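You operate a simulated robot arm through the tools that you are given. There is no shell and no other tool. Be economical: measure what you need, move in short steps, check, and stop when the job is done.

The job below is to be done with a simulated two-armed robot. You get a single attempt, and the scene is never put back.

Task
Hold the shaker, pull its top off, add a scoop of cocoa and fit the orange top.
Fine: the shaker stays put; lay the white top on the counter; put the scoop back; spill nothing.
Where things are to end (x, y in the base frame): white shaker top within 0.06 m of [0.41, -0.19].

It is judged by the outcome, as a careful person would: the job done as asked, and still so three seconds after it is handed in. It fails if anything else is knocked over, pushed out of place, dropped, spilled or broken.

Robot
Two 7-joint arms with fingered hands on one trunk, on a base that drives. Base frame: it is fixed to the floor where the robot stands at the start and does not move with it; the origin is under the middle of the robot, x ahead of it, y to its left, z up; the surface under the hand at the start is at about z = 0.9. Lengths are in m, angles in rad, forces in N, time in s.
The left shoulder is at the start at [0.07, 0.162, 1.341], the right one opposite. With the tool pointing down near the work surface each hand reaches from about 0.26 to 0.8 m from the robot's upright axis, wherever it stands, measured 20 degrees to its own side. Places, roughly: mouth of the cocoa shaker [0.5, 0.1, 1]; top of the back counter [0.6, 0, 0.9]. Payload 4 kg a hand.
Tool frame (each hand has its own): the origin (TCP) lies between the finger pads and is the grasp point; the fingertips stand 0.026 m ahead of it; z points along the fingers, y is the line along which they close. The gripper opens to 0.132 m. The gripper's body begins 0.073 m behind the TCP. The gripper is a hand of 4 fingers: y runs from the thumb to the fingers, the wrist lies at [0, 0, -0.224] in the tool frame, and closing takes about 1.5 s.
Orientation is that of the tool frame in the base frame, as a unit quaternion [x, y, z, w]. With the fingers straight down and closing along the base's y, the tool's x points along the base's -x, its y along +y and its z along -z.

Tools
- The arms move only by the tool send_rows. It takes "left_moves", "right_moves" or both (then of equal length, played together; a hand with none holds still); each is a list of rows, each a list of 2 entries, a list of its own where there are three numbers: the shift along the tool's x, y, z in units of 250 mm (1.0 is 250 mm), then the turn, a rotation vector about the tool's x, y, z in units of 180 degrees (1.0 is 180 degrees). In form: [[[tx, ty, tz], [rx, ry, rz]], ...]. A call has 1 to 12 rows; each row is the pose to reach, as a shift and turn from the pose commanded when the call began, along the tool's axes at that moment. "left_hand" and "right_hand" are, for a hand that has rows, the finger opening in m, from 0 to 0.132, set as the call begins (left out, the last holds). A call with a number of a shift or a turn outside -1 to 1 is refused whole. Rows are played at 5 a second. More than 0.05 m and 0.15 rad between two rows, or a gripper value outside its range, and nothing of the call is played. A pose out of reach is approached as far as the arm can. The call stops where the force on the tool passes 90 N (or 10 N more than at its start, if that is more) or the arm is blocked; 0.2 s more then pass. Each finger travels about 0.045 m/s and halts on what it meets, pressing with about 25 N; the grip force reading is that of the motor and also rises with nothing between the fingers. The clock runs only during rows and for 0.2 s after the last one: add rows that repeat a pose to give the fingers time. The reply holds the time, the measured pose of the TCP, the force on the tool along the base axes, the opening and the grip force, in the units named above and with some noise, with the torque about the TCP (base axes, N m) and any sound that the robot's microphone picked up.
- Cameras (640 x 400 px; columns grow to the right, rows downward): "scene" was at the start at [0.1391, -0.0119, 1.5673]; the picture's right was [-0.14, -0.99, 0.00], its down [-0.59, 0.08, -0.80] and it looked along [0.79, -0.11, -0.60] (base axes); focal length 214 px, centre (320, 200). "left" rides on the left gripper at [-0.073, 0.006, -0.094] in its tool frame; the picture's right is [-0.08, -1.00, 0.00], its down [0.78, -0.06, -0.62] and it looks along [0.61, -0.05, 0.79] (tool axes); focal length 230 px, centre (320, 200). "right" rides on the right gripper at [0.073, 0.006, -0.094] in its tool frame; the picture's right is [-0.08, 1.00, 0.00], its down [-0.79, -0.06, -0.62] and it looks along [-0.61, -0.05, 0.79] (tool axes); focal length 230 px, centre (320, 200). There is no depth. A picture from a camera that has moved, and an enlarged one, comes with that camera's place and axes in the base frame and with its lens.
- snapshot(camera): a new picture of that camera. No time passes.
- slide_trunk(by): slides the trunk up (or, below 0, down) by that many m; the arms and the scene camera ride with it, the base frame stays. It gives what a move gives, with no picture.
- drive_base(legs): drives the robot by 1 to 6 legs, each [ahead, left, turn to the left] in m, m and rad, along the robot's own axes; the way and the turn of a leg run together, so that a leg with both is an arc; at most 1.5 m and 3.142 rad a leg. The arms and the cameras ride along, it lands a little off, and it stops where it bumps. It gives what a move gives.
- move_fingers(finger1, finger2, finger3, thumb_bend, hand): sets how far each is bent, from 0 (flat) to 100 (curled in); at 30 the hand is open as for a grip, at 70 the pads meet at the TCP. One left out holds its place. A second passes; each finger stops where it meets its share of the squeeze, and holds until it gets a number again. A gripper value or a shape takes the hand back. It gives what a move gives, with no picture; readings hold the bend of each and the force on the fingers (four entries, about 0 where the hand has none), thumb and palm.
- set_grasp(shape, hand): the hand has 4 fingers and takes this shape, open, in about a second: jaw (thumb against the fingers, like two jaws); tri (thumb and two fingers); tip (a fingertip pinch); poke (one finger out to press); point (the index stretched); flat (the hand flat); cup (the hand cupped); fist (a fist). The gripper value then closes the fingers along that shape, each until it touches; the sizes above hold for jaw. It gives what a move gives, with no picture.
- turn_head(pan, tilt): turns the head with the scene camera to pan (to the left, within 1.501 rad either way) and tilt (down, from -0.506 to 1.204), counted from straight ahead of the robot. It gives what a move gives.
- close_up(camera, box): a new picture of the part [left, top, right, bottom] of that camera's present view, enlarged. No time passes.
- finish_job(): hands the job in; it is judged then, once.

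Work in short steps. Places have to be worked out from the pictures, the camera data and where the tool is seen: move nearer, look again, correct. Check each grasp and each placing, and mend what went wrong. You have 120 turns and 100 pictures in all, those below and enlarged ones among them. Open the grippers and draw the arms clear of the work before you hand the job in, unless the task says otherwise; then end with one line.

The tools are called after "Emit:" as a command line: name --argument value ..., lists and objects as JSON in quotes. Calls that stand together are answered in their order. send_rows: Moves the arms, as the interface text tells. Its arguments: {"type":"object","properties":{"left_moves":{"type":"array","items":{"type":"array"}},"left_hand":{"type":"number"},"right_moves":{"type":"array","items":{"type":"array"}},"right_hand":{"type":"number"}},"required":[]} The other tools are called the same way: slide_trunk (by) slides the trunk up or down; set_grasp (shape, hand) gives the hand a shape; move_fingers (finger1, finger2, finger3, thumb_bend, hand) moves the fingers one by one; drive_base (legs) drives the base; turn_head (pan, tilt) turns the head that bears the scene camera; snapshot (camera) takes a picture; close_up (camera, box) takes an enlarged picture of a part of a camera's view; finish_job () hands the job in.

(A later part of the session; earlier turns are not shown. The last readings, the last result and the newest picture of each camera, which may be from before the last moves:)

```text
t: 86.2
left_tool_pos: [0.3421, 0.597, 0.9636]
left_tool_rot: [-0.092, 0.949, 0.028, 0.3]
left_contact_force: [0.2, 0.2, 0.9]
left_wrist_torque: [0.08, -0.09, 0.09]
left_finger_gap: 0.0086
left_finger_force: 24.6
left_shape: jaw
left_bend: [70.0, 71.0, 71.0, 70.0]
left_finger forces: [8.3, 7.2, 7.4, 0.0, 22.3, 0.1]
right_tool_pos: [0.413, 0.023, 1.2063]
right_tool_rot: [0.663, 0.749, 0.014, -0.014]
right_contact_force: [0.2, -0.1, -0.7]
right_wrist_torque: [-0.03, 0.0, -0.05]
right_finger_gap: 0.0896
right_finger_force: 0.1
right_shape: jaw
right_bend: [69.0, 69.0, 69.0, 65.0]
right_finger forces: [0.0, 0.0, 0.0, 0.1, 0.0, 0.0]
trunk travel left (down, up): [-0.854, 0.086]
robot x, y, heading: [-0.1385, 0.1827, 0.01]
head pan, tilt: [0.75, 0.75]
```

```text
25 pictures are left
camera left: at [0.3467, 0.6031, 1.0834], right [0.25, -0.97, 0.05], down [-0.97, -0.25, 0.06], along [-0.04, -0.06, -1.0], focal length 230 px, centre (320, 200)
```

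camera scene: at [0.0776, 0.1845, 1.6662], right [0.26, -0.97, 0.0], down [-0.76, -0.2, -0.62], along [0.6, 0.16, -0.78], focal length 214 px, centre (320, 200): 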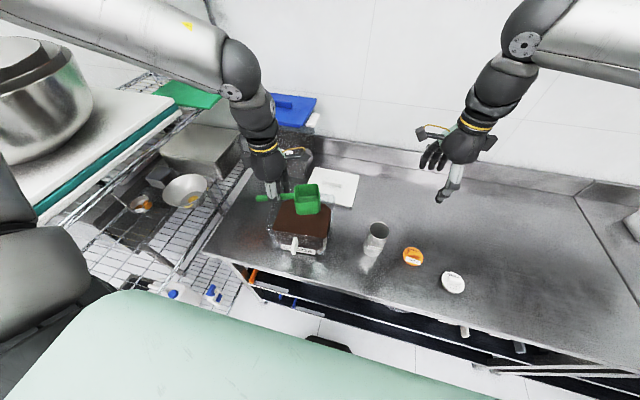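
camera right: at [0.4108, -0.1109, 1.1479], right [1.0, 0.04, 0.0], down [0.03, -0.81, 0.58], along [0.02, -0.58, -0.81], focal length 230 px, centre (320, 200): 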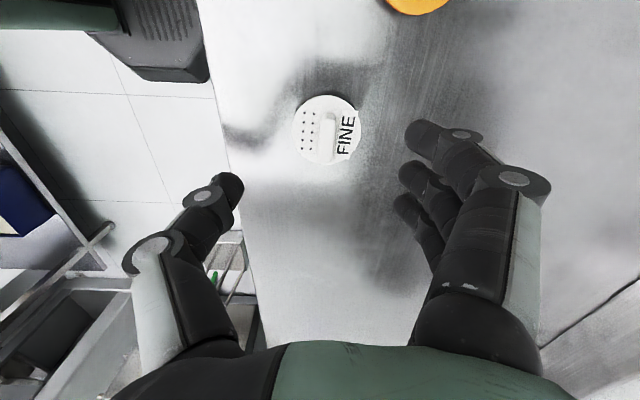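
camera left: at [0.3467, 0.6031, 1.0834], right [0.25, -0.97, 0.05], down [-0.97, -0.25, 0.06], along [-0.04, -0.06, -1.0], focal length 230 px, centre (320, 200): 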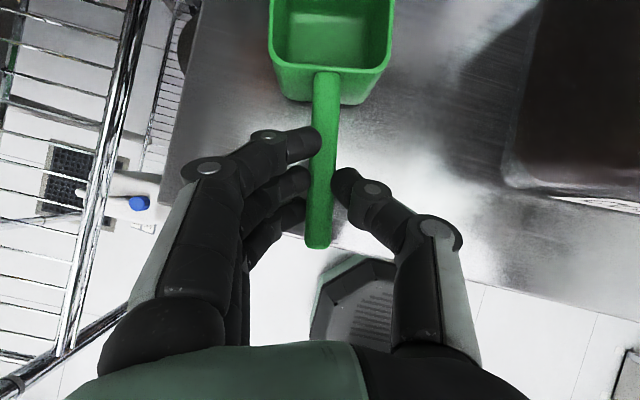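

Excellent three-finger grip with the hand leaning back. Lifting arm and trunk clear, then driving forward towards the bin.

Emit:
send_rows --left_moves '[[[-0.09, 0, -0.13], [0, 0, 0]], [[-0.18, 0, -0.26], [0, 0, 0]], [[-0.27, 0, -0.39], [0, 0, 0]], [[-0.36, 0, -0.52], [0, 0, 0]], [[-0.459, 0, -0.655], [0, 0, 0]], [[-0.459, 0, -0.655], [0, 0, 0]]]'

Emit:
slide_trunk --by 0.08

Emit:
drive_base --legs '[[0.14, -0.03, 0]]'

```text
t: 87.6
left_tool_pos: [0.3426, 0.5983, 1.1656]
left_tool_rot: [-0.092, 0.95, 0.027, 0.298]
left_contact_force: [-0.4, 0.6, -0.6]
left_wrist_torque: [-0.03, 0.05, -0.02]
left_finger_gap: 0.0087
left_finger_force: 24.8
left_shape: jaw
left_bend: [69.0, 71.0, 71.0, 71.0]
left_finger forces: [6.8, 8.8, 7.3, 0.0, 23.6, 0.0]
right_tool_pos: [0.4133, 0.0211, 1.2073]
right_tool_rot: [0.662, 0.749, 0.015, -0.014]
right_contact_force: [-0.6, -0.6, 0.2]
right_wrist_torque: [-0.02, 0.01, 0.0]
right_finger_gap: 0.0899
right_finger_force: 0.0
right_shape: jaw
right_bend: [69.0, 69.0, 69.0, 65.0]
right_finger forces: [0.0, 0.1, 0.0, 0.0, 0.1, 0.0]
trunk travel left (down, up): [-0.854, 0.086]
robot x, y, heading: [-0.139, 0.1882, 0.011]
head pan, tilt: [0.75, 0.75]
```

```text
t: 88.8
left_tool_pos: [0.3427, 0.5964, 1.2448]
left_tool_rot: [-0.092, 0.95, 0.027, 0.298]
left_contact_force: [0.6, 0.0, -0.2]
left_wrist_torque: [0.04, 0.05, 0.02]
left_finger_gap: 0.0087
left_finger_force: 24.9
left_shape: jaw
left_bend: [69.0, 71.0, 71.0, 71.0]
left_finger forces: [6.8, 8.8, 7.2, 0.1, 23.6, 0.0]
right_tool_pos: [0.4134, 0.0211, 1.287]
right_tool_rot: [0.662, 0.749, 0.015, -0.014]
right_contact_force: [0.1, -0.1, 0.2]
right_wrist_torque: [-0.01, 0.01, 0.02]
right_finger_gap: 0.0897
right_finger_force: 0.1
right_shape: jaw
right_bend: [69.0, 69.0, 69.0, 65.0]
right_finger forces: [0.0, 0.0, 0.1, 0.0, 0.0, 0.0]
trunk travel left (down, up): [-0.934, 0.006]
robot x, y, heading: [-0.1369, 0.1904, 0.01]
head pan, tilt: [0.75, 0.75]
```

```text
t: 90.1
left_tool_pos: [0.4786, 0.5703, 1.246]
left_tool_rot: [-0.092, 0.949, 0.028, 0.301]
left_contact_force: [-0.3, 0.0, -0.6]
left_wrist_torque: [-0.02, 0.04, 0.0]
left_finger_gap: 0.0092
left_finger_force: 24.7
left_shape: jaw
left_bend: [69.0, 71.0, 71.0, 71.0]
left_finger forces: [6.8, 8.9, 7.3, 0.1, 23.6, 0.1]
right_tool_pos: [0.5514, -0.0052, 1.2897]
right_tool_rot: [0.662, 0.75, 0.016, -0.012]
right_contact_force: [0.5, -0.6, 0.5]
right_wrist_torque: [-0.01, -0.02, 0.01]
right_finger_gap: 0.0895
right_finger_force: 0.0
right_shape: jaw
right_bend: [69.0, 69.0, 69.0, 65.0]
right_finger forces: [0.0, 0.1, 0.0, 0.0, 0.0, 0.1]
trunk travel left (down, up): [-0.934, 0.006]
robot x, y, heading: [0.0064, 0.1542, 0.01]
head pan, tilt: [0.75, 0.75]
```

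Now moving over the bin and pitching the scoop nose-down (hand to 15° past upright), still high.

Emit:
send_rows --left_moves '[[[0.043, -0.143, -0.03], [0, 0, 0]], [[0.085, -0.285, -0.06], [0, 0, 0]], [[0.128, -0.428, -0.09], [0, 0, 0]], [[0.17, -0.571, -0.12], [0, 0, 0]], [[0.213, -0.713, -0.15], [0, 0, 0]], [[0.255, -0.856, -0.179], [0, 0, 0]], [[0.255, -0.856, -0.179], [0, 0.0463, 0]], [[0.255, -0.856, -0.179], [0, 0.0926, 0]], [[0.255, -0.856, -0.179], [0, 0.139, 0]], [[0.255, -0.856, -0.179], [0, 0.1852, 0]], [[0.255, -0.856, -0.179], [0, 0.2315, 0]], [[0.255, -0.856, -0.179], [0, 0.2778, 0]]]'

Emit:
turn_head --pan 0.4 --tilt 0.9

Emit:
close_up --camera "scene" --box '[220, 120, 420, 290]'

```text
t: 92.7
left_tool_pos: [0.4494, 0.3445, 1.2447]
left_tool_rot: [-0.095, 0.986, -0.014, -0.133]
left_contact_force: [0.5, -1.2, -0.8]
left_wrist_torque: [0.0, 0.0, 0.03]
left_finger_gap: 0.0072
left_finger_force: 24.7
left_shape: jaw
left_bend: [72.0, 71.0, 71.0, 71.0]
left_finger forces: [0.0, 11.4, 8.4, 0.0, 20.1, 0.1]
left hand out of reach, approached as far as the arm can: row 3, 4, 5, 6
right_tool_pos: [0.5561, -0.0053, 1.2852]
right_tool_rot: [0.662, 0.749, 0.014, -0.015]
right_contact_force: [0.7, -0.5, 1.0]
right_wrist_torque: [-0.01, 0.02, 0.04]
right_finger_gap: 0.0895
right_finger_force: 0.1
right_shape: jaw
right_bend: [69.0, 69.0, 69.0, 65.0]
right_finger forces: [0.1, 0.1, 0.0, 0.0, 0.0, 0.1]
trunk travel left (down, up): [-0.934, 0.006]
robot x, y, heading: [0.0039, 0.1516, 0.005]
head pan, tilt: [0.75, 0.75]
```

```text
t: 93.5
left_tool_pos: [0.4462, 0.3443, 1.245]
left_tool_rot: [-0.095, 0.987, -0.013, -0.131]
left_contact_force: [0.2, 0.3, -0.6]
left_wrist_torque: [0.01, -0.02, 0.02]
left_finger_gap: 0.0071
left_finger_force: 25.4
left_shape: jaw
left_bend: [72.0, 71.0, 71.0, 71.0]
left_finger forces: [0.0, 11.5, 8.4, 0.1, 20.0, 0.0]
right_tool_pos: [0.5536, -0.0072, 1.2872]
right_tool_rot: [0.662, 0.75, 0.015, -0.014]
right_contact_force: [-0.3, -0.5, -0.2]
right_wrist_torque: [0.02, -0.03, 0.02]
right_finger_gap: 0.0897
right_finger_force: 0.0
right_shape: jaw
right_bend: [69.0, 69.0, 69.0, 65.0]
right_finger forces: [0.0, 0.0, 0.0, 0.0, 0.0, 0.0]
trunk travel left (down, up): [-0.934, 0.006]
robot x, y, heading: [-0.0013, 0.155, 0.009]
head pan, tilt: [0.4, 0.901]
```

```text
2.35 times, centred on (320, 205) of scene
camera zoom: at [0.1254, 0.1867, 1.6601], right [0.4, -0.92, 0.0], down [-0.72, -0.31, -0.62], along [0.57, 0.25, -0.78], focal length 505 px, centre (320, 188)
```

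zoom: 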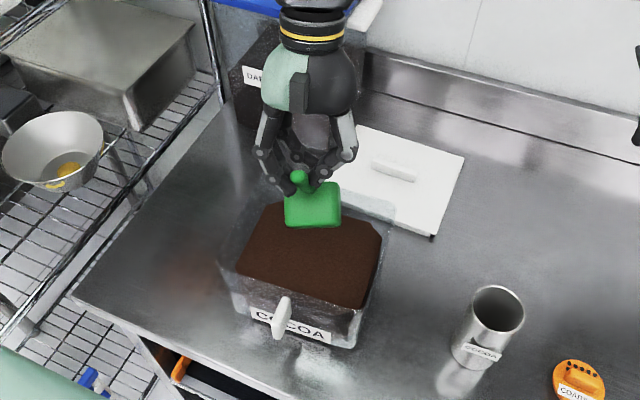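

Reached, all clear. One look from the hand camera to verify the scoop's angle in the grip.

Emit:
snapshot --camera "left"

```text
23 pictures are left
camera left: at [0.539, 0.3678, 1.3166], right [0.26, -0.96, -0.02], down [-0.58, -0.17, 0.8], along [-0.77, -0.2, -0.6], focal length 230 px, centre (320, 200)
```

left: 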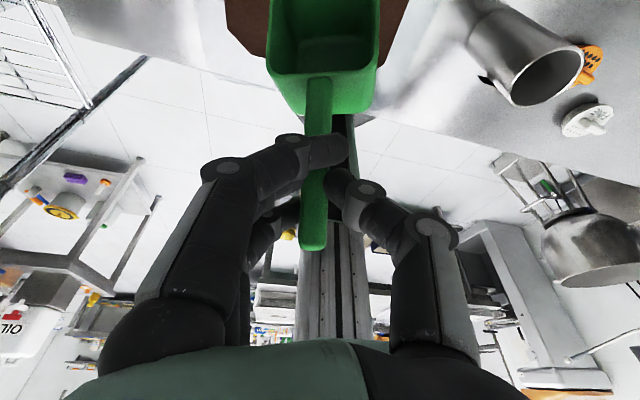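

The index finger has slipped over the handle but middle, ring and thumb hold it firmly with the angle kept. Lowering into the cocoa in two stages; first to just below the surface.

Emit:
send_rows --left_moves '[[[-0.03, 0.003, 0.1], [0, 0, 0]], [[-0.07, 0.006, 0.2], [0, 0, 0]], [[-0.11, 0.01, 0.3], [0, 0, 0]], [[-0.15, 0.01, 0.4], [0, 0, 0]], [[-0.17, 0.01, 0.46], [0, 0, 0]], [[-0.17, 0.01, 0.46], [0, 0, 0]]]'

Emit:
close_up --camera "scene" --box '[240, 140, 400, 280]'

```text
t: 94.9
left_tool_pos: [0.4509, 0.3578, 1.1281]
left_tool_rot: [-0.095, 0.987, -0.015, -0.129]
left_contact_force: [-0.7, 0.1, -0.9]
left_wrist_torque: [-0.02, 0.02, 0.02]
left_finger_gap: 0.0069
left_finger_force: 25.1
left_shape: jaw
left_bend: [72.0, 71.0, 71.0, 71.0]
left_finger forces: [0.0, 11.7, 7.9, 0.1, 19.9, 0.0]
left hand out of reach, approached as far as the arm can: row 4, 5, 6
right_tool_pos: [0.5532, -0.0071, 1.2872]
right_tool_rot: [0.662, 0.749, 0.016, -0.014]
right_contact_force: [0.9, 0.4, -0.1]
right_wrist_torque: [0.01, -0.03, 0.0]
right_finger_gap: 0.0893
right_finger_force: 0.1
right_shape: jaw
right_bend: [69.0, 69.0, 69.0, 65.0]
right_finger forces: [0.0, 0.0, 0.1, 0.0, 0.1, 0.0]
trunk travel left (down, up): [-0.934, 0.006]
robot x, y, heading: [0.0019, 0.1582, 0.007]
head pan, tilt: [0.4, 0.901]
```

```text
2.86 times, centred on (320, 210) of scene
camera zoom: at [0.125, 0.1873, 1.6601], right [0.4, -0.92, 0.0], down [-0.72, -0.31, -0.62], along [0.57, 0.25, -0.78], focal length 613 px, centre (320, 171)
```

zoom: 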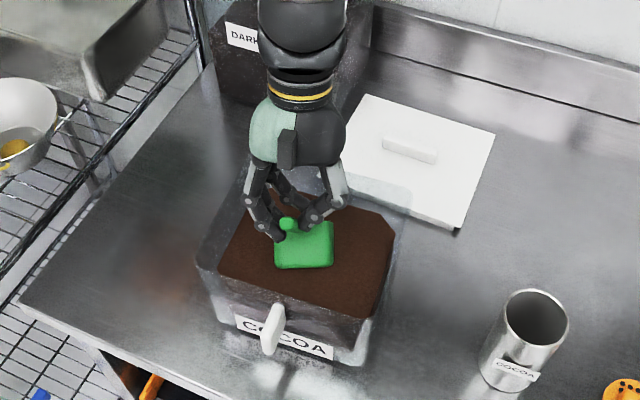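

Well placed inside the rim. Driving 1.2 cm forward for clearance at the front wall, then using the trunk for a purely vertical plunge.

Emit:
drive_base --legs '[[0.012, 0, 0]]'

Emit:
slide_trunk --by -0.03

```text
t: 95.7
left_tool_pos: [0.4617, 0.3573, 1.1302]
left_tool_rot: [-0.096, 0.987, -0.016, -0.128]
left_contact_force: [0.4, -0.4, -0.2]
left_wrist_torque: [-0.02, -0.05, 0.0]
left_finger_gap: 0.0072
left_finger_force: 25.3
left_shape: jaw
left_bend: [72.0, 71.0, 71.0, 71.0]
left_finger forces: [0.0, 11.6, 7.8, 0.0, 19.7, 0.0]
right_tool_pos: [0.5622, -0.0064, 1.2897]
right_tool_rot: [0.662, 0.75, 0.016, -0.014]
right_contact_force: [-0.3, 0.3, 0.5]
right_wrist_torque: [-0.02, -0.02, -0.01]
right_finger_gap: 0.0896
right_finger_force: 0.2
right_shape: jaw
right_bend: [69.0, 69.0, 69.0, 65.0]
right_finger forces: [0.0, 0.1, 0.0, 0.0, 0.0, 0.0]
trunk travel left (down, up): [-0.934, 0.006]
robot x, y, heading: [0.0177, 0.1568, 0.01]
head pan, tilt: [0.4, 0.901]
```

```text
t: 96.4
left_tool_pos: [0.4636, 0.3573, 1.099]
left_tool_rot: [-0.095, 0.987, -0.015, -0.129]
left_contact_force: [0.7, -0.3, -0.8]
left_wrist_torque: [0.02, -0.01, 0.0]
left_finger_gap: 0.0071
left_finger_force: 25.2
left_shape: jaw
left_bend: [72.0, 71.0, 71.0, 71.0]
left_finger forces: [0.0, 11.6, 7.8, 0.0, 19.7, 0.0]
right_tool_pos: [0.5649, -0.0062, 1.2574]
right_tool_rot: [0.662, 0.749, 0.016, -0.014]
right_contact_force: [0.1, 0.6, 0.6]
right_wrist_torque: [0.0, -0.01, 0.01]
right_finger_gap: 0.0896
right_finger_force: 0.0
right_shape: jaw
right_bend: [69.0, 69.0, 69.0, 65.0]
right_finger forces: [0.0, 0.0, 0.0, 0.0, 0.0, 0.1]
trunk travel left (down, up): [-0.904, 0.036]
robot x, y, heading: [0.016, 0.158, 0.012]
head pan, tilt: [0.4, 0.901]
```

No resistance yet. Another 2.2 cm, then a look.

Emit:
slide_trunk --by -0.022

Emit:
close_up --camera "scene" --box '[240, 140, 400, 280]'

```text
t: 97.1
left_tool_pos: [0.4635, 0.3579, 1.0768]
left_tool_rot: [-0.096, 0.987, -0.014, -0.13]
left_contact_force: [-0.7, 0.1, -1.2]
left_wrist_torque: [-0.01, 0.02, 0.0]
left_finger_gap: 0.0071
left_finger_force: 25.0
left_shape: jaw
left_bend: [72.0, 71.0, 71.0, 71.0]
left_finger forces: [0.0, 11.6, 7.8, 0.1, 19.7, 0.1]
right_tool_pos: [0.5655, -0.0052, 1.2361]
right_tool_rot: [0.662, 0.749, 0.016, -0.014]
right_contact_force: [-1.2, 0.0, 0.1]
right_wrist_torque: [0.04, 0.02, 0.03]
right_finger_gap: 0.0896
right_finger_force: 0.1
right_shape: jaw
right_bend: [69.0, 69.0, 69.0, 65.0]
right_finger forces: [0.1, 0.1, 0.0, 0.0, 0.0, 0.0]
trunk travel left (down, up): [-0.882, 0.058]
robot x, y, heading: [0.0133, 0.1583, 0.014]
head pan, tilt: [0.4, 0.901]
```

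```text
2.86 times, centred on (320, 210) of scene
camera zoom: at [0.1372, 0.1877, 1.6081], right [0.4, -0.92, 0.0], down [-0.72, -0.31, -0.62], along [0.57, 0.25, -0.78], focal length 613 px, centre (320, 171)
```

zoom: 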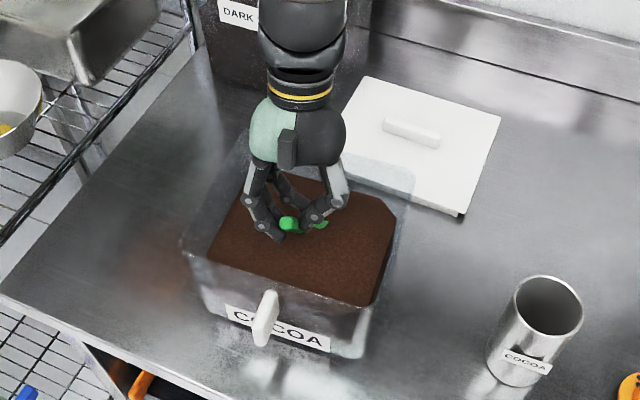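

The bowl is well buried. Now scooping: rotating the nose up while lifting and drawing back so the lip stays inside the bin.

Emit:
send_rows --left_moves '[[[0.047, 0, -0.018], [0, -0.0278, 0]], [[0.095, 0, -0.037], [0, -0.0556, 0]], [[0.134, 0, -0.068], [0, -0.0833, 0]], [[0.173, 0, -0.098], [0, -0.1111, 0]], [[0.21, 0, -0.138], [0, -0.1389, 0]], [[0.247, 0, -0.178], [0, -0.1667, 0]], [[0.247, 0, -0.178], [0, -0.1667, 0]]]'

Emit:
slide_trunk --by 0.055

Emit:
close_up --camera "scene" --box '[240, 140, 400, 280]'

Emit:
snapshot --camera "left"

```text
t: 98.7
left_tool_pos: [0.4173, 0.3482, 1.1376]
left_tool_rot: [-0.097, 0.987, 0.009, 0.131]
left_contact_force: [-0.2, -0.5, -0.5]
left_wrist_torque: [-0.05, 0.06, 0.01]
left_finger_gap: 0.0072
left_finger_force: 25.0
left_shape: jaw
left_bend: [72.0, 71.0, 71.0, 71.0]
left_finger forces: [0.1, 11.5, 6.6, 0.1, 19.4, 0.0]
right_tool_pos: [0.5666, -0.0058, 1.2342]
right_tool_rot: [0.662, 0.749, 0.015, -0.015]
right_contact_force: [-0.3, 0.0, -0.5]
right_wrist_torque: [0.0, 0.0, 0.0]
right_finger_gap: 0.0896
right_finger_force: 0.0
right_shape: jaw
right_bend: [69.0, 69.0, 69.0, 65.0]
right_finger forces: [0.1, 0.0, 0.0, 0.1, 0.0, 0.0]
trunk travel left (down, up): [-0.882, 0.058]
robot x, y, heading: [0.0183, 0.1549, 0.008]
head pan, tilt: [0.4, 0.901]
```

```text
t: 99.7
left_tool_pos: [0.4164, 0.3484, 1.1923]
left_tool_rot: [-0.097, 0.987, 0.01, 0.13]
left_contact_force: [-0.2, 0.3, -0.7]
left_wrist_torque: [-0.04, 0.03, 0.0]
left_finger_gap: 0.0071
left_finger_force: 24.9
left_shape: jaw
left_bend: [72.0, 71.0, 71.0, 71.0]
left_finger forces: [0.1, 11.6, 6.5, 0.1, 19.4, 0.1]
right_tool_pos: [0.5648, -0.0067, 1.2903]
right_tool_rot: [0.662, 0.749, 0.015, -0.014]
right_contact_force: [0.3, 0.3, 0.1]
right_wrist_torque: [-0.01, -0.02, 0.0]
right_finger_gap: 0.0893
right_finger_force: 0.1
right_shape: jaw
right_bend: [69.0, 69.0, 69.0, 65.0]
right_finger forces: [0.1, 0.1, 0.0, 0.1, 0.1, 0.1]
trunk travel left (down, up): [-0.937, 0.003]
robot x, y, heading: [0.016, 0.1568, 0.01]
head pan, tilt: [0.4, 0.901]
```

```text
2.86 times, centred on (320, 210) of scene
camera zoom: at [0.1378, 0.1877, 1.663], right [0.4, -0.92, 0.0], down [-0.72, -0.31, -0.62], along [0.57, 0.25, -0.78], focal length 613 px, centre (320, 171)
```

zoom: 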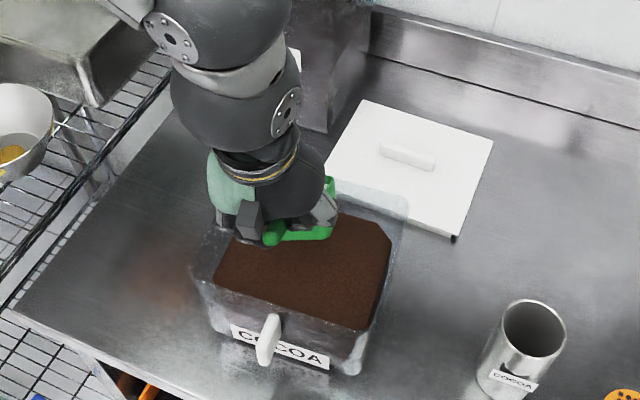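

```text
19 pictures are left
camera left: at [0.4605, 0.3635, 1.3005], right [0.27, -0.96, 0.03], down [-0.89, -0.23, 0.39], along [-0.37, -0.13, -0.92], focal length 230 px, centre (320, 200)
```

left: 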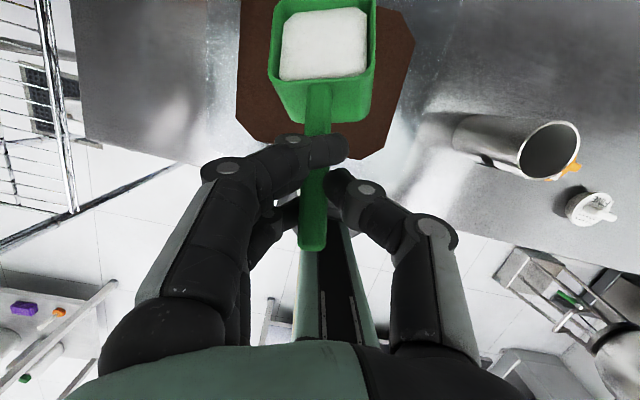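

The scoop is full (the fill shows as a pale block). Levelling the last 20° above the bin.

Emit:
send_rows --left_moves '[[[0, 0, 0], [0, -0.037, 0]], [[0, 0, 0], [0, -0.074, 0]], [[0, 0, 0], [0, -0.105, 0]], [[0, 0, 0], [0, -0.105, 0]]]'

Emit:
snapshot --camera "left"

```text
t: 100.7
left_tool_pos: [0.462, 0.3501, 1.1982]
left_tool_rot: [-0.093, 0.952, 0.023, 0.291]
left_contact_force: [0.8, -0.2, -1.1]
left_wrist_torque: [-0.02, 0.06, -0.01]
left_finger_gap: 0.0068
left_finger_force: 25.0
left_shape: jaw
left_bend: [72.0, 70.0, 72.0, 71.0]
left_finger forces: [0.1, 12.4, 5.8, 0.0, 17.8, 0.1]
left hand out of reach, approached as far as the arm can: row 1, 2, 3, 4
right_tool_pos: [0.5655, -0.0029, 1.2908]
right_tool_rot: [0.662, 0.749, 0.015, -0.014]
right_contact_force: [-0.4, -0.5, -0.2]
right_wrist_torque: [-0.04, 0.03, 0.03]
right_finger_gap: 0.0896
right_finger_force: 0.0
right_shape: jaw
right_bend: [69.0, 69.0, 69.0, 65.0]
right_finger forces: [0.0, 0.1, 0.1, 0.1, 0.1, 0.0]
trunk travel left (down, up): [-0.937, 0.003]
robot x, y, heading: [0.0112, 0.157, 0.005]
head pan, tilt: [0.4, 0.901]
```

```text
18 pictures are left
camera left: at [0.4692, 0.3581, 1.3168], right [0.26, -0.97, 0.05], down [-0.97, -0.25, 0.07], along [-0.06, -0.07, -1.0], focal length 230 px, centre (320, 200)
```

left: 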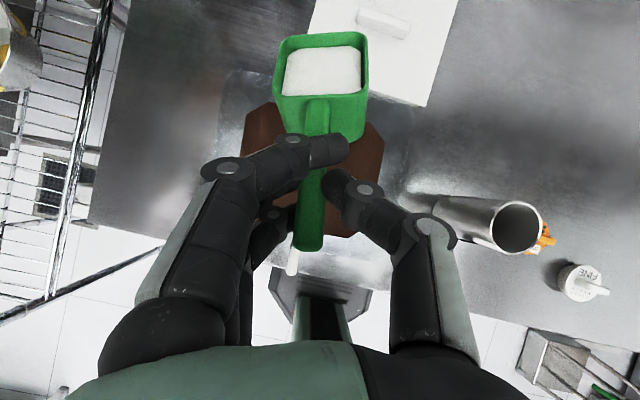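

Full and steady. Driving slowly right to bring the scoop beside the shaker, clear above everything.

Emit:
drive_base --legs '[[0, -0.13, 0], [0, -0.125, 0]]'

Emit:
snapshot --camera "left"

```text
t: 102.8
left_tool_pos: [0.4643, 0.0983, 1.1986]
left_tool_rot: [-0.095, 0.952, 0.025, 0.291]
left_contact_force: [0.2, 0.9, 0.0]
left_wrist_torque: [0.0, 0.08, 0.0]
left_finger_gap: 0.0067
left_finger_force: 25.1
left_shape: jaw
left_bend: [72.0, 70.0, 72.0, 71.0]
left_finger forces: [0.0, 12.2, 5.6, 0.0, 17.9, 0.0]
right_tool_pos: [0.568, -0.2546, 1.2904]
right_tool_rot: [0.662, 0.749, 0.014, -0.014]
right_contact_force: [0.3, 0.9, 0.7]
right_wrist_torque: [-0.02, -0.03, 0.03]
right_finger_gap: 0.0894
right_finger_force: 0.0
right_shape: jaw
right_bend: [69.0, 69.0, 69.0, 65.0]
right_finger forces: [0.0, 0.0, 0.1, 0.0, 0.1, 0.1]
trunk travel left (down, up): [-0.937, 0.003]
robot x, y, heading: [0.0189, -0.0962, 0.011]
head pan, tilt: [0.4, 0.901]
```

```text
17 pictures are left
camera left: at [0.471, 0.1068, 1.3166], right [0.26, -0.97, 0.05], down [-0.96, -0.25, 0.08], along [-0.06, -0.07, -1.0], focal length 230 px, centre (320, 200)
```

left: 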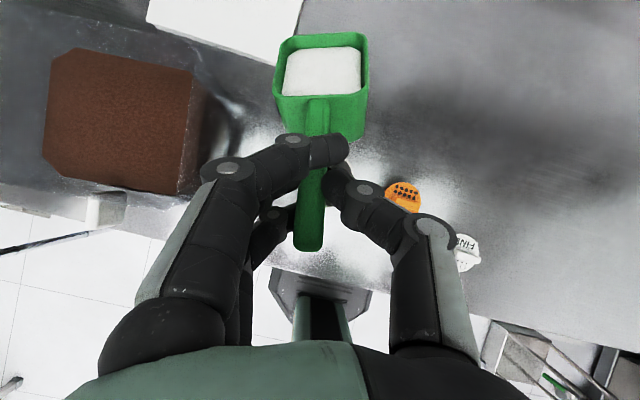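

Fill stable; the scoop sits about 23° nose-down now. Backing the base 4 cm for the pouring range and adding a 25° left roll, so it will pour over the front-left corner rather than the whole edge.

Emit:
drive_base --legs '[[-0.04, 0, 0]]'

Emit:
send_rows --left_moves '[[[0, 0, 0], [0.0385, 0, -0.026]], [[0, 0, 0], [0.077, 0, -0.052]], [[0, 0, 0], [0.115, 0, -0.0777]], [[0, 0, 0], [0.115, 0, -0.0777]]]'

Emit:
snapshot --camera "scene"

```text
t: 103.7
left_tool_pos: [0.4323, 0.0937, 1.1958]
left_tool_rot: [-0.094, 0.953, 0.026, 0.286]
left_contact_force: [0.5, -0.3, -1.8]
left_wrist_torque: [0.0, 0.1, -0.01]
left_finger_gap: 0.0067
left_finger_force: 25.1
left_shape: jaw
left_bend: [72.0, 70.0, 72.0, 71.0]
left_finger forces: [0.0, 12.2, 5.8, 0.0, 18.0, 0.0]
right_tool_pos: [0.5381, -0.2612, 1.2847]
right_tool_rot: [0.661, 0.75, 0.013, -0.018]
right_contact_force: [0.1, -0.2, -0.1]
right_wrist_torque: [0.04, 0.08, 0.04]
right_finger_gap: 0.0897
right_finger_force: 0.1
right_shape: jaw
right_bend: [69.0, 69.0, 69.0, 65.0]
right_finger forces: [0.0, 0.0, 0.1, 0.0, 0.0, 0.0]
trunk travel left (down, up): [-0.937, 0.003]
robot x, y, heading: [-0.0244, -0.0951, 0.014]
head pan, tilt: [0.4, 0.901]
```

```text
t: 104.7
left_tool_pos: [0.4479, 0.1208, 1.2277]
left_tool_rot: [-0.155, 0.922, -0.182, 0.304]
left_contact_force: [0.4, -0.5, -0.8]
left_wrist_torque: [0.07, 0.03, 0.0]
left_finger_gap: 0.0044
left_finger_force: 25.2
left_shape: jaw
left_bend: [72.0, 69.0, 74.0, 74.0]
left_finger forces: [0.0, 12.3, 0.0, 0.0, 11.8, 0.1]
left hand out of reach, approached as far as the arm can: row 1, 2, 3, 4
right_tool_pos: [0.524, -0.2566, 1.2923]
right_tool_rot: [0.662, 0.75, 0.016, -0.013]
right_contact_force: [-0.4, 0.6, 0.3]
right_wrist_torque: [-0.03, -0.01, 0.0]
right_finger_gap: 0.0898
right_finger_force: 0.0
right_shape: jaw
right_bend: [69.0, 69.0, 69.0, 65.0]
right_finger forces: [0.0, 0.0, 0.0, 0.1, 0.0, 0.1]
trunk travel left (down, up): [-0.937, 0.003]
robot x, y, heading: [-0.0226, -0.097, 0.006]
head pan, tilt: [0.4, 0.901]
```

```text
16 pictures are left
camera scene: at [0.0954, -0.0644, 1.6635], right [0.4, -0.92, 0.0], down [-0.72, -0.31, -0.62], along [0.57, 0.25, -0.78], focal length 214 px, centre (320, 200)
```

scene: 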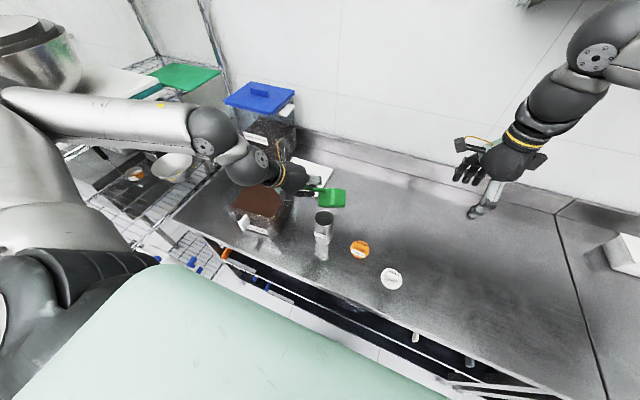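

Ring finger lost contact; the scoop is now held by middle finger and thumb only. Checking immediately.

Emit:
snapshot --camera "left"

```text
15 pictures are left
camera left: at [0.4451, 0.1766, 1.3316], right [0.23, -0.85, 0.47], down [-0.97, -0.22, 0.09], along [0.02, -0.48, -0.88], focal length 230 px, centre (320, 200)
```

left: 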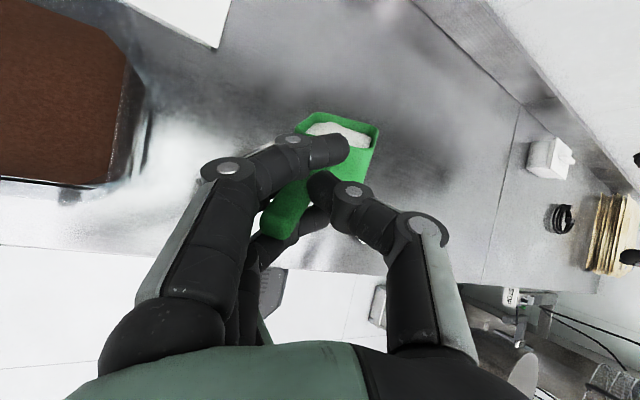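

Emit:
close_up --camera "scene" --box '[260, 150, 400, 290]'

```text
2.86 times, centred on (330, 220) of scene
camera zoom: at [0.0954, -0.0644, 1.6635], right [0.4, -0.92, 0.0], down [-0.72, -0.31, -0.62], along [0.57, 0.25, -0.78], focal length 613 px, centre (291, 143)
```

zoom: 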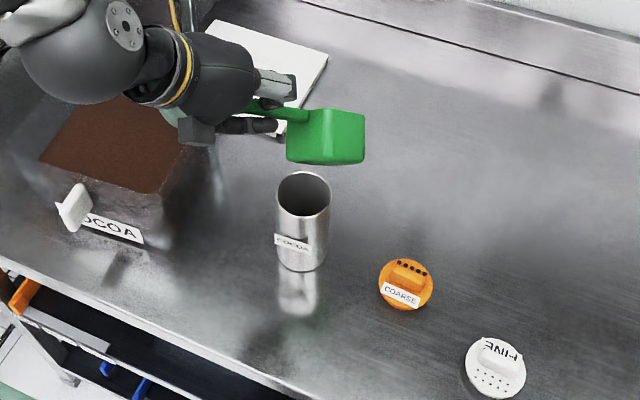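

The scoop has pivoted in line with the fingers (about 48° down) but still holds all its fill; the counter is clean. Turning the hand upright will now pour it. I'll bring its lip corner over the mouth at (0.484, 0.089) with base and trunk only, without disturbing the grip.

Emit:
drive_base --legs '[[-0.051, -0.014, 0]]'

Emit:
slide_trunk --by -0.035

Emit:
close_up --camera "scene" --box '[260, 120, 400, 250]'

Emit:
snapshot --camera "left"

```text
t: 105.6
left_tool_pos: [0.4126, 0.1075, 1.2217]
left_tool_rot: [-0.156, 0.924, -0.182, 0.299]
left_contact_force: [0.7, -0.3, -1.9]
left_wrist_torque: [0.04, 0.05, -0.03]
left_finger_gap: 0.0045
left_finger_force: 25.1
left_shape: jaw
left_bend: [72.0, 69.0, 74.0, 74.0]
left_finger forces: [0.0, 12.4, 0.1, 0.0, 11.8, 0.0]
right_tool_pos: [0.491, -0.27, 1.2849]
right_tool_rot: [0.661, 0.75, 0.01, -0.017]
right_contact_force: [0.9, -0.1, -0.7]
right_wrist_torque: [-0.05, 0.08, -0.04]
right_finger_gap: 0.0896
right_finger_force: 0.1
right_shape: jaw
right_bend: [69.0, 69.0, 69.0, 65.0]
right_finger forces: [0.0, 0.1, 0.0, 0.0, 0.0, 0.0]
trunk travel left (down, up): [-0.937, 0.003]
robot x, y, heading: [-0.0722, -0.1129, 0.011]
head pan, tilt: [0.4, 0.901]
```

```text
t: 106.4
left_tool_pos: [0.4032, 0.1055, 1.1908]
left_tool_rot: [-0.155, 0.923, -0.181, 0.303]
left_contact_force: [0.0, -0.8, -1.1]
left_wrist_torque: [0.07, 0.04, 0.0]
left_finger_gap: 0.0044
left_finger_force: 25.4
left_shape: jaw
left_bend: [72.0, 69.0, 74.0, 74.0]
left_finger forces: [0.0, 12.5, 0.0, 0.1, 11.9, 0.0]
right_tool_pos: [0.4798, -0.2722, 1.2546]
right_tool_rot: [0.661, 0.75, 0.015, -0.014]
right_contact_force: [0.1, 0.5, -1.4]
right_wrist_torque: [0.0, -0.01, -0.01]
right_finger_gap: 0.0896
right_finger_force: 0.1
right_shape: jaw
right_bend: [69.0, 69.0, 69.0, 65.0]
right_finger forces: [0.0, 0.0, 0.1, 0.0, 0.0, 0.0]
trunk travel left (down, up): [-0.902, 0.038]
robot x, y, heading: [-0.0701, -0.1103, 0.009]
head pan, tilt: [0.4, 0.901]
```

```text
3.08 times, centred on (330, 185) of scene
camera zoom: at [0.0516, -0.0795, 1.628], right [0.4, -0.92, 0.0], down [-0.72, -0.31, -0.62], along [0.57, 0.25, -0.78], focal length 660 px, centre (289, 246)
```

zoom: 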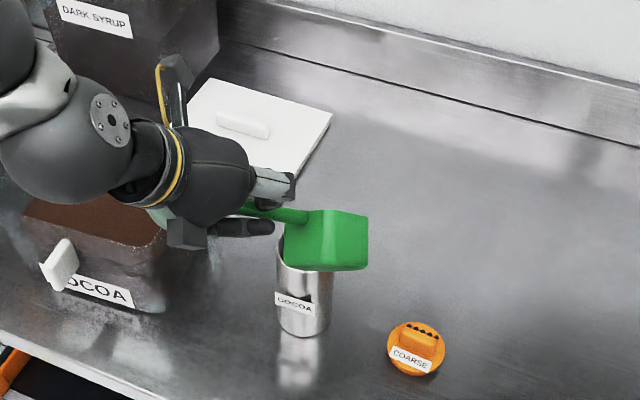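

```text
12 pictures are left
camera left: at [0.4005, 0.1617, 1.295], right [0.24, -0.85, 0.47], down [-0.97, -0.22, 0.09], along [0.02, -0.47, -0.88], focal length 230 px, centre (320, 200)
```

left: 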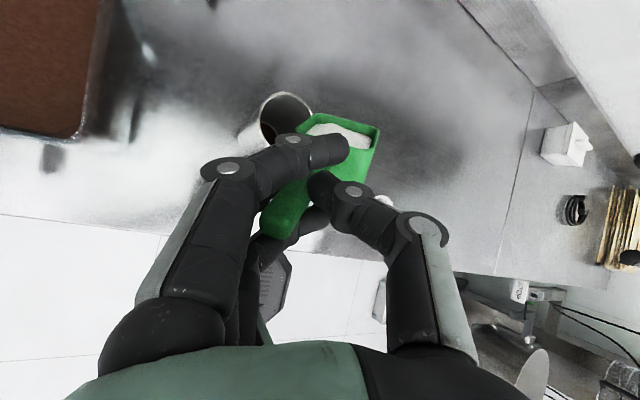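

The fill is intact, but the scoop is twisted slightly to the right: its lowest corner is at about (0.494, 0.075) and the mouth at (0.491, 0.091). Shifting the base 2 cm left, then tilting around that corner.

Emit:
drive_base --legs '[[0, 0.02, 0]]'

Emit:
send_rows --left_moves '[[[-0.043, 0, 0.002], [0, 0.0222, 0]], [[-0.0863, 0, 0.006], [0, 0.0444, 0]], [[-0.13, 0, 0.014], [0, 0.0667, 0]], [[-0.171, 0, 0.024], [0, 0.0889, 0]]]'

Emit:
snapshot --camera "left"

```text
t: 107.2
left_tool_pos: [0.4004, 0.1193, 1.1926]
left_tool_rot: [-0.155, 0.923, -0.178, 0.304]
left_contact_force: [-0.2, -0.7, 0.2]
left_wrist_torque: [0.06, 0.01, 0.05]
left_finger_gap: 0.0043
left_finger_force: 25.2
left_shape: jaw
left_bend: [72.0, 69.0, 74.0, 74.0]
left_finger forces: [0.0, 12.4, 0.0, 0.1, 11.8, 0.1]
right_tool_pos: [0.4768, -0.2591, 1.2537]
right_tool_rot: [0.662, 0.75, 0.017, -0.015]
right_contact_force: [-0.3, -0.2, -0.5]
right_wrist_torque: [0.06, -0.02, 0.0]
right_finger_gap: 0.0894
right_finger_force: 0.1
right_shape: jaw
right_bend: [69.0, 69.0, 69.0, 65.0]
right_finger forces: [0.0, 0.0, 0.0, 0.1, 0.0, 0.1]
trunk travel left (down, up): [-0.902, 0.038]
robot x, y, heading: [-0.0723, -0.0917, 0.011]
head pan, tilt: [0.4, 0.901]
```

```text
t: 108.2
left_tool_pos: [0.4404, 0.1411, 1.2073]
left_tool_rot: [-0.129, 0.956, -0.201, 0.172]
left_contact_force: [-0.5, 0.8, -0.6]
left_wrist_torque: [0.06, 0.03, -0.03]
left_finger_gap: 0.0041
left_finger_force: 25.1
left_shape: jaw
left_bend: [72.0, 69.0, 74.0, 74.0]
left_finger forces: [0.1, 12.4, 0.0, 0.0, 11.8, 0.0]
right_tool_pos: [0.4803, -0.2523, 1.2545]
right_tool_rot: [0.661, 0.75, 0.013, -0.015]
right_contact_force: [1.4, -0.2, -0.3]
right_wrist_torque: [0.02, 0.01, 0.0]
right_finger_gap: 0.0896
right_finger_force: 0.1
right_shape: jaw
right_bend: [69.0, 69.0, 69.0, 65.0]
right_finger forces: [0.0, 0.0, 0.0, 0.0, 0.1, 0.1]
trunk travel left (down, up): [-0.902, 0.038]
robot x, y, heading: [-0.0721, -0.0852, 0.007]
head pan, tilt: [0.4, 0.901]
```

```text
11 pictures are left
camera left: at [0.4698, 0.2007, 1.3049], right [0.25, -0.86, 0.45], down [-0.94, -0.09, 0.34], along [-0.25, -0.5, -0.83], focal length 230 px, centre (320, 200)
```

left: 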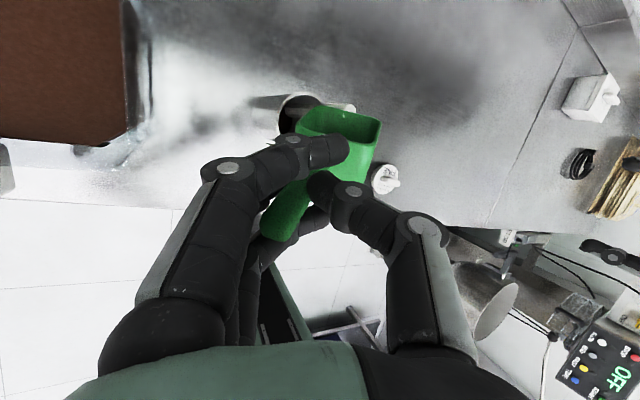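

The scoop is empty — poured at the mouth. Now raising, then turning the hand back to a leaned pose for putting the scoop back.

Emit:
slide_trunk --by 0.038

Emit:
send_rows --left_moves '[[[0, 0, 0], [-0.0216, -0.03, 0.0105]], [[0, 0, 0], [-0.0432, -0.06, 0.021]], [[0, 0, 0], [-0.0649, -0.09, 0.0315]], [[0, 0, 0], [-0.0865, -0.12, 0.042]], [[0, 0, 0], [-0.1081, -0.15, 0.0525]], [[0, 0, 0], [-0.1297, -0.18, 0.063]], [[0, 0, 0], [-0.1297, -0.18, 0.063]]]'

Emit:
close_up --camera "scene" --box '[240, 110, 420, 270]'

```text
t: 109.0
left_tool_pos: [0.4383, 0.1403, 1.2449]
left_tool_rot: [-0.129, 0.956, -0.201, 0.172]
left_contact_force: [0.8, 0.0, 0.8]
left_wrist_torque: [0.04, 0.01, 0.02]
left_finger_gap: 0.0044
left_finger_force: 25.0
left_shape: jaw
left_bend: [72.0, 69.0, 74.0, 74.0]
left_finger forces: [0.0, 12.3, 0.0, 0.0, 12.1, 0.0]
right_tool_pos: [0.479, -0.2539, 1.2921]
right_tool_rot: [0.662, 0.749, 0.015, -0.015]
right_contact_force: [-0.9, -0.1, 0.4]
right_wrist_torque: [0.02, 0.0, 0.01]
right_finger_gap: 0.0897
right_finger_force: 0.1
right_shape: jaw
right_bend: [69.0, 69.0, 69.0, 65.0]
right_finger forces: [0.0, 0.0, 0.0, 0.0, 0.0, 0.1]
trunk travel left (down, up): [-0.94, 0.0]
robot x, y, heading: [-0.0735, -0.0927, 0.013]
head pan, tilt: [0.4, 0.901]
```

```text
t: 110.6
left_tool_pos: [0.4428, 0.1458, 1.2467]
left_tool_rot: [-0.116, 0.899, 0.052, 0.418]
left_contact_force: [-0.5, -0.9, -0.2]
left_wrist_torque: [0.01, 0.01, -0.02]
left_finger_gap: 0.0044
left_finger_force: 25.0
left_shape: jaw
left_bend: [72.0, 69.0, 74.0, 74.0]
left_finger forces: [0.0, 12.5, 0.0, 0.0, 12.4, 0.0]
left hand out of reach, approached as far as the arm can: row 6, 7
right_tool_pos: [0.4778, -0.2534, 1.2921]
right_tool_rot: [0.662, 0.75, 0.014, -0.014]
right_contact_force: [-1.1, -0.3, 1.0]
right_wrist_torque: [-0.02, 0.0, 0.0]
right_finger_gap: 0.0896
right_finger_force: 0.0
right_shape: jaw
right_bend: [69.0, 69.0, 69.0, 65.0]
right_finger forces: [0.0, 0.0, 0.0, 0.1, 0.1, 0.0]
trunk travel left (down, up): [-0.94, 0.0]
robot x, y, heading: [-0.0717, -0.0928, 0.009]
head pan, tilt: [0.4, 0.901]
```

```text
2.50 times, centred on (330, 190) of scene
camera zoom: at [0.0496, -0.0598, 1.6661], right [0.4, -0.92, 0.0], down [-0.72, -0.31, -0.62], along [0.57, 0.25, -0.78], focal length 536 px, centre (295, 225)
```

zoom: 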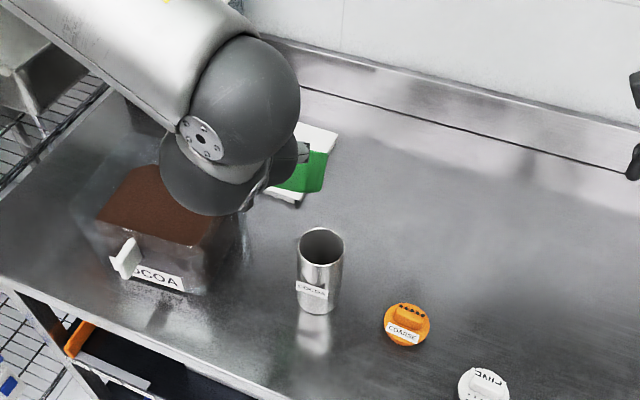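

Counter is clean around the shaker. Driving back and left toward the scoop's place.

Emit:
drive_base --legs '[[-0.12, 0.28, 0]]'

Emit:
send_rows --left_moves '[[[0, 0.11, 0], [0, 0, 0]], [[0, 0.22, 0], [0, 0, 0]], [[0, 0.33, 0], [0, 0, 0]], [[0, 0.44, 0], [0, 0, 0]], [[0, 0.55, 0], [0, 0, 0]], [[0, 0.66, 0], [0, 0, 0]], [[0, 0.66, 0], [0, 0, 0]]]'

```text
t: 112.7
left_tool_pos: [0.3212, 0.4266, 1.2466]
left_tool_rot: [-0.118, 0.899, 0.055, 0.417]
left_contact_force: [-0.2, 0.2, -0.1]
left_wrist_torque: [0.01, 0.07, -0.01]
left_finger_gap: 0.0045
left_finger_force: 25.6
left_shape: jaw
left_bend: [72.0, 69.0, 74.0, 74.0]
left_finger forces: [0.0, 12.5, 0.0, 0.0, 12.4, 0.0]
right_tool_pos: [0.3581, 0.0286, 1.2904]
right_tool_rot: [0.66, 0.751, 0.015, -0.015]
right_contact_force: [-0.2, -0.4, -0.8]
right_wrist_torque: [0.05, 0.04, 0.0]
right_finger_gap: 0.0897
right_finger_force: 0.0
right_shape: jaw
right_bend: [69.0, 69.0, 69.0, 65.0]
right_finger forces: [0.0, 0.0, 0.0, 0.0, 0.0, 0.0]
trunk travel left (down, up): [-0.94, 0.0]
robot x, y, heading: [-0.1923, 0.1915, 0.009]
head pan, tilt: [0.4, 0.901]
```

```text
t: 114.3
left_tool_pos: [0.2784, 0.5903, 1.2452]
left_tool_rot: [-0.119, 0.899, 0.053, 0.418]
left_contact_force: [1.1, -0.6, -0.7]
left_wrist_torque: [0.01, 0.04, 0.01]
left_finger_gap: 0.0046
left_finger_force: 25.0
left_shape: jaw
left_bend: [72.0, 69.0, 74.0, 74.0]
left_finger forces: [0.0, 12.4, 0.0, 0.1, 12.3, 0.0]
left hand out of reach, approached as far as the arm can: row 4, 5
right_tool_pos: [0.358, 0.0317, 1.2931]
right_tool_rot: [0.66, 0.751, 0.014, -0.014]
right_contact_force: [0.4, -0.4, -0.6]
right_wrist_torque: [-0.01, 0.02, 0.0]
right_finger_gap: 0.0898
right_finger_force: 0.1
right_shape: jaw
right_bend: [69.0, 69.0, 69.0, 65.0]
right_finger forces: [0.2, 0.1, 0.1, 0.0, 0.0, 0.0]
trunk travel left (down, up): [-0.94, 0.0]
robot x, y, heading: [-0.1946, 0.1889, 0.013]
head pan, tilt: [0.4, 0.901]
```

Lowering the trunk, then bringing the scoop to just above its place; the index will be opened so the scoop can pivot level as it touches down.

Emit:
slide_trunk --by -0.1

Emit:
send_rows --left_moves '[[[-0.005, -0.014, 0.12], [0, 0, 0]], [[-0.01, -0.028, 0.24], [0, 0, 0]], [[-0.015, -0.042, 0.36], [0, 0, 0]], [[-0.02, -0.056, 0.48], [0, 0, 0]], [[-0.026, -0.068, 0.617], [0, 0, 0]], [[-0.026, -0.068, 0.617], [0, 0, 0]]]'

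Emit:
snapshot --camera "left"

```text
t: 115.6
left_tool_pos: [0.2787, 0.5881, 1.1459]
left_tool_rot: [-0.118, 0.899, 0.053, 0.418]
left_contact_force: [0.6, 0.2, -0.7]
left_wrist_torque: [-0.01, 0.01, 0.01]
left_finger_gap: 0.0047
left_finger_force: 25.0
left_shape: jaw
left_bend: [72.0, 69.0, 74.0, 74.0]
left_finger forces: [0.0, 12.4, 0.0, 0.1, 12.5, 0.0]
right_tool_pos: [0.3578, 0.0318, 1.1934]
right_tool_rot: [0.66, 0.751, 0.015, -0.016]
right_contact_force: [-0.1, -0.5, -0.3]
right_wrist_torque: [0.02, 0.02, 0.02]
right_finger_gap: 0.0895
right_finger_force: 0.1
right_shape: jaw
right_bend: [69.0, 69.0, 69.0, 65.0]
right_finger forces: [0.0, 0.0, 0.1, 0.0, 0.0, 0.1]
trunk travel left (down, up): [-0.84, 0.1]
robot x, y, heading: [-0.1946, 0.1899, 0.016]
head pan, tilt: [0.4, 0.901]
```

```text
t: 117.0
left_tool_pos: [0.3988, 0.6031, 1.0495]
left_tool_rot: [-0.119, 0.899, 0.053, 0.418]
left_contact_force: [-0.8, -0.4, -1.0]
left_wrist_torque: [0.02, 0.01, 0.01]
left_finger_gap: 0.0048
left_finger_force: 24.8
left_shape: jaw
left_bend: [72.0, 69.0, 74.0, 74.0]
left_finger forces: [0.0, 12.4, 0.1, 0.0, 12.4, 0.1]
right_tool_pos: [0.3571, 0.0292, 1.193]
right_tool_rot: [0.66, 0.751, 0.014, -0.015]
right_contact_force: [0.3, -0.2, 0.5]
right_wrist_torque: [-0.04, 0.0, -0.01]
right_finger_gap: 0.0894
right_finger_force: 0.0
right_shape: jaw
right_bend: [69.0, 69.0, 69.0, 65.0]
right_finger forces: [0.1, 0.1, 0.0, 0.1, 0.0, 0.0]
trunk travel left (down, up): [-0.84, 0.1]
robot x, y, heading: [-0.1971, 0.1893, 0.015]
head pan, tilt: [0.4, 0.901]
```

```text
9 pictures are left
camera left: at [0.3743, 0.6028, 1.1658], right [0.31, -0.95, 0.06], down [-0.93, -0.31, -0.2], along [0.21, 0.0, -0.98], focal length 230 px, centre (320, 200)
```

left: 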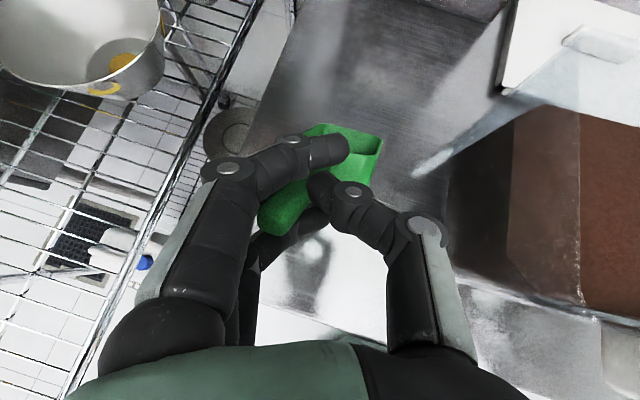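

Opening only the index finger, then touching down and starting the levelling arc.

Emit:
move_fingers --hand "left" --finger1 35

Emit:
send_rows --left_moves '[[[0.0305, 0, 0.0259], [0, 0, 0]], [[0.0503, 0, 0.0428], [0, 0, 0]], [[0.09, 0.011, 0.03], [0, 0, 0]], [[0.135, 0.023, 0.017], [0, 0, 0]]]'

```text
t: 118.0
left_tool_pos: [0.4002, 0.6039, 1.0506]
left_tool_rot: [-0.118, 0.899, 0.053, 0.418]
left_contact_force: [-1.6, 0.8, -0.1]
left_wrist_torque: [0.0, 0.0, 0.02]
left_finger_gap: 0.0566
left_finger_force: 11.8
left_shape: fingers
left_bend: [35.0, 69.0, 74.0, 74.0]
left_finger forces: [0.0, 12.5, 0.0, 0.0, 12.4, 0.0]
right_tool_pos: [0.3582, 0.0294, 1.1922]
right_tool_rot: [0.66, 0.751, 0.015, -0.015]
right_contact_force: [-0.1, -0.7, -0.3]
right_wrist_torque: [-0.06, 0.03, -0.03]
right_finger_gap: 0.0899
right_finger_force: 0.2
right_shape: jaw
right_bend: [69.0, 69.0, 69.0, 65.0]
right_finger forces: [0.0, 0.0, 0.0, 0.0, 0.0, 0.0]
trunk travel left (down, up): [-0.84, 0.1]
robot x, y, heading: [-0.1943, 0.1912, 0.011]
head pan, tilt: [0.4, 0.901]
```

```text
t: 119.0
left_tool_pos: [0.3799, 0.6039, 1.0225]
left_tool_rot: [-0.118, 0.899, 0.054, 0.418]
left_contact_force: [-0.2, -2.0, 2.8]
left_wrist_torque: [0.04, -0.31, -0.08]
left_finger_gap: 0.0563
left_finger_force: 17.0
left_shape: fingers
left_bend: [35.0, 68.0, 74.0, 74.0]
left_finger forces: [0.0, 13.5, 5.0, 0.0, 14.8, 0.0]
right_tool_pos: [0.3571, 0.0296, 1.1922]
right_tool_rot: [0.66, 0.751, 0.015, -0.015]
right_contact_force: [-0.3, 0.9, 0.0]
right_wrist_torque: [-0.01, 0.01, 0.04]
right_finger_gap: 0.0896
right_finger_force: 0.1
right_shape: jaw
right_bend: [69.0, 69.0, 69.0, 65.0]
right_finger forces: [0.0, 0.0, 0.0, 0.0, 0.0, 0.0]
trunk travel left (down, up): [-0.84, 0.1]
robot x, y, heading: [-0.1924, 0.1909, 0.01]
head pan, tilt: [0.4, 0.901]
```

Touchdown with light contact (3 N); the ring finger is resisting the pivot, so I open it too and continue the arc.

Emit:
move_fingers --hand "left" --finger3 40

Emit:
send_rows --left_moves '[[[0.045, 0.01, -0.006], [0, 0, 0]], [[0.089, 0.02, -0.012], [0, 0, 0]], [[0.133, 0.028, -0.01], [0, 0, 0]], [[0.178, 0.037, -0.0085], [0, 0, 0]]]'

Emit:
snapshot --camera "left"

```text
t: 120.0
left_tool_pos: [0.3802, 0.6046, 1.0216]
left_tool_rot: [-0.119, 0.899, 0.054, 0.418]
left_contact_force: [0.1, -0.4, -0.2]
left_wrist_torque: [0.03, -0.07, 0.02]
left_finger_gap: 0.056
left_finger_force: 12.4
left_shape: fingers
left_bend: [35.0, 68.0, 40.0, 74.0]
left_finger forces: [0.0, 12.5, 0.1, 0.0, 12.4, 0.0]
right_tool_pos: [0.3576, 0.0313, 1.1934]
right_tool_rot: [0.66, 0.751, 0.015, -0.015]
right_contact_force: [0.3, -0.2, 0.5]
right_wrist_torque: [0.0, 0.0, 0.01]
right_finger_gap: 0.0895
right_finger_force: 0.0
right_shape: jaw
right_bend: [69.0, 69.0, 69.0, 65.0]
right_finger forces: [0.0, 0.0, 0.0, 0.0, 0.1, 0.0]
trunk travel left (down, up): [-0.84, 0.1]
robot x, y, heading: [-0.1912, 0.1907, 0.014]
head pan, tilt: [0.4, 0.901]
```

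```text
t: 121.0
left_tool_pos: [0.3511, 0.604, 0.9891]
left_tool_rot: [-0.118, 0.899, 0.054, 0.418]
left_contact_force: [0.1, -1.1, 1.1]
left_wrist_torque: [0.0, -0.11, -0.05]
left_finger_gap: 0.0562
left_finger_force: 13.2
left_shape: fingers
left_bend: [35.0, 68.0, 40.0, 74.0]
left_finger forces: [0.0, 13.3, 0.0, 0.1, 13.7, 0.0]
right_tool_pos: [0.3575, 0.0308, 1.1918]
right_tool_rot: [0.66, 0.751, 0.015, -0.015]
right_contact_force: [0.0, 0.3, -0.1]
right_wrist_torque: [-0.05, 0.0, -0.01]
right_finger_gap: 0.0895
right_finger_force: 0.1
right_shape: jaw
right_bend: [69.0, 69.0, 69.0, 65.0]
right_finger forces: [0.1, 0.0, 0.0, 0.1, 0.1, 0.1]
trunk travel left (down, up): [-0.84, 0.1]
robot x, y, heading: [-0.1897, 0.1895, 0.019]
head pan, tilt: [0.4, 0.901]
```

```text
8 pictures are left
camera left: at [0.3256, 0.604, 1.1051], right [0.3, -0.95, 0.06], down [-0.93, -0.31, -0.2], along [0.21, 0.0, -0.98], focal length 230 px, centre (320, 200)
```

left: 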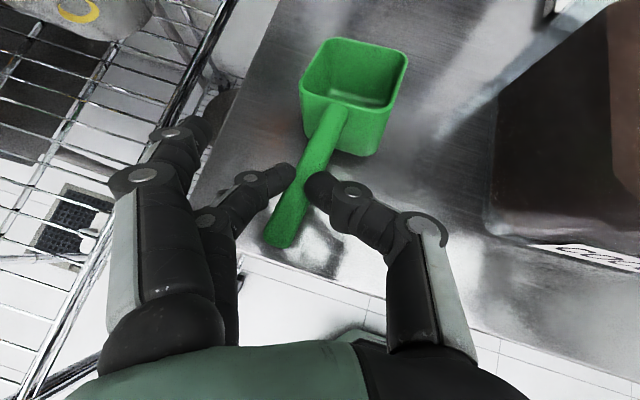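

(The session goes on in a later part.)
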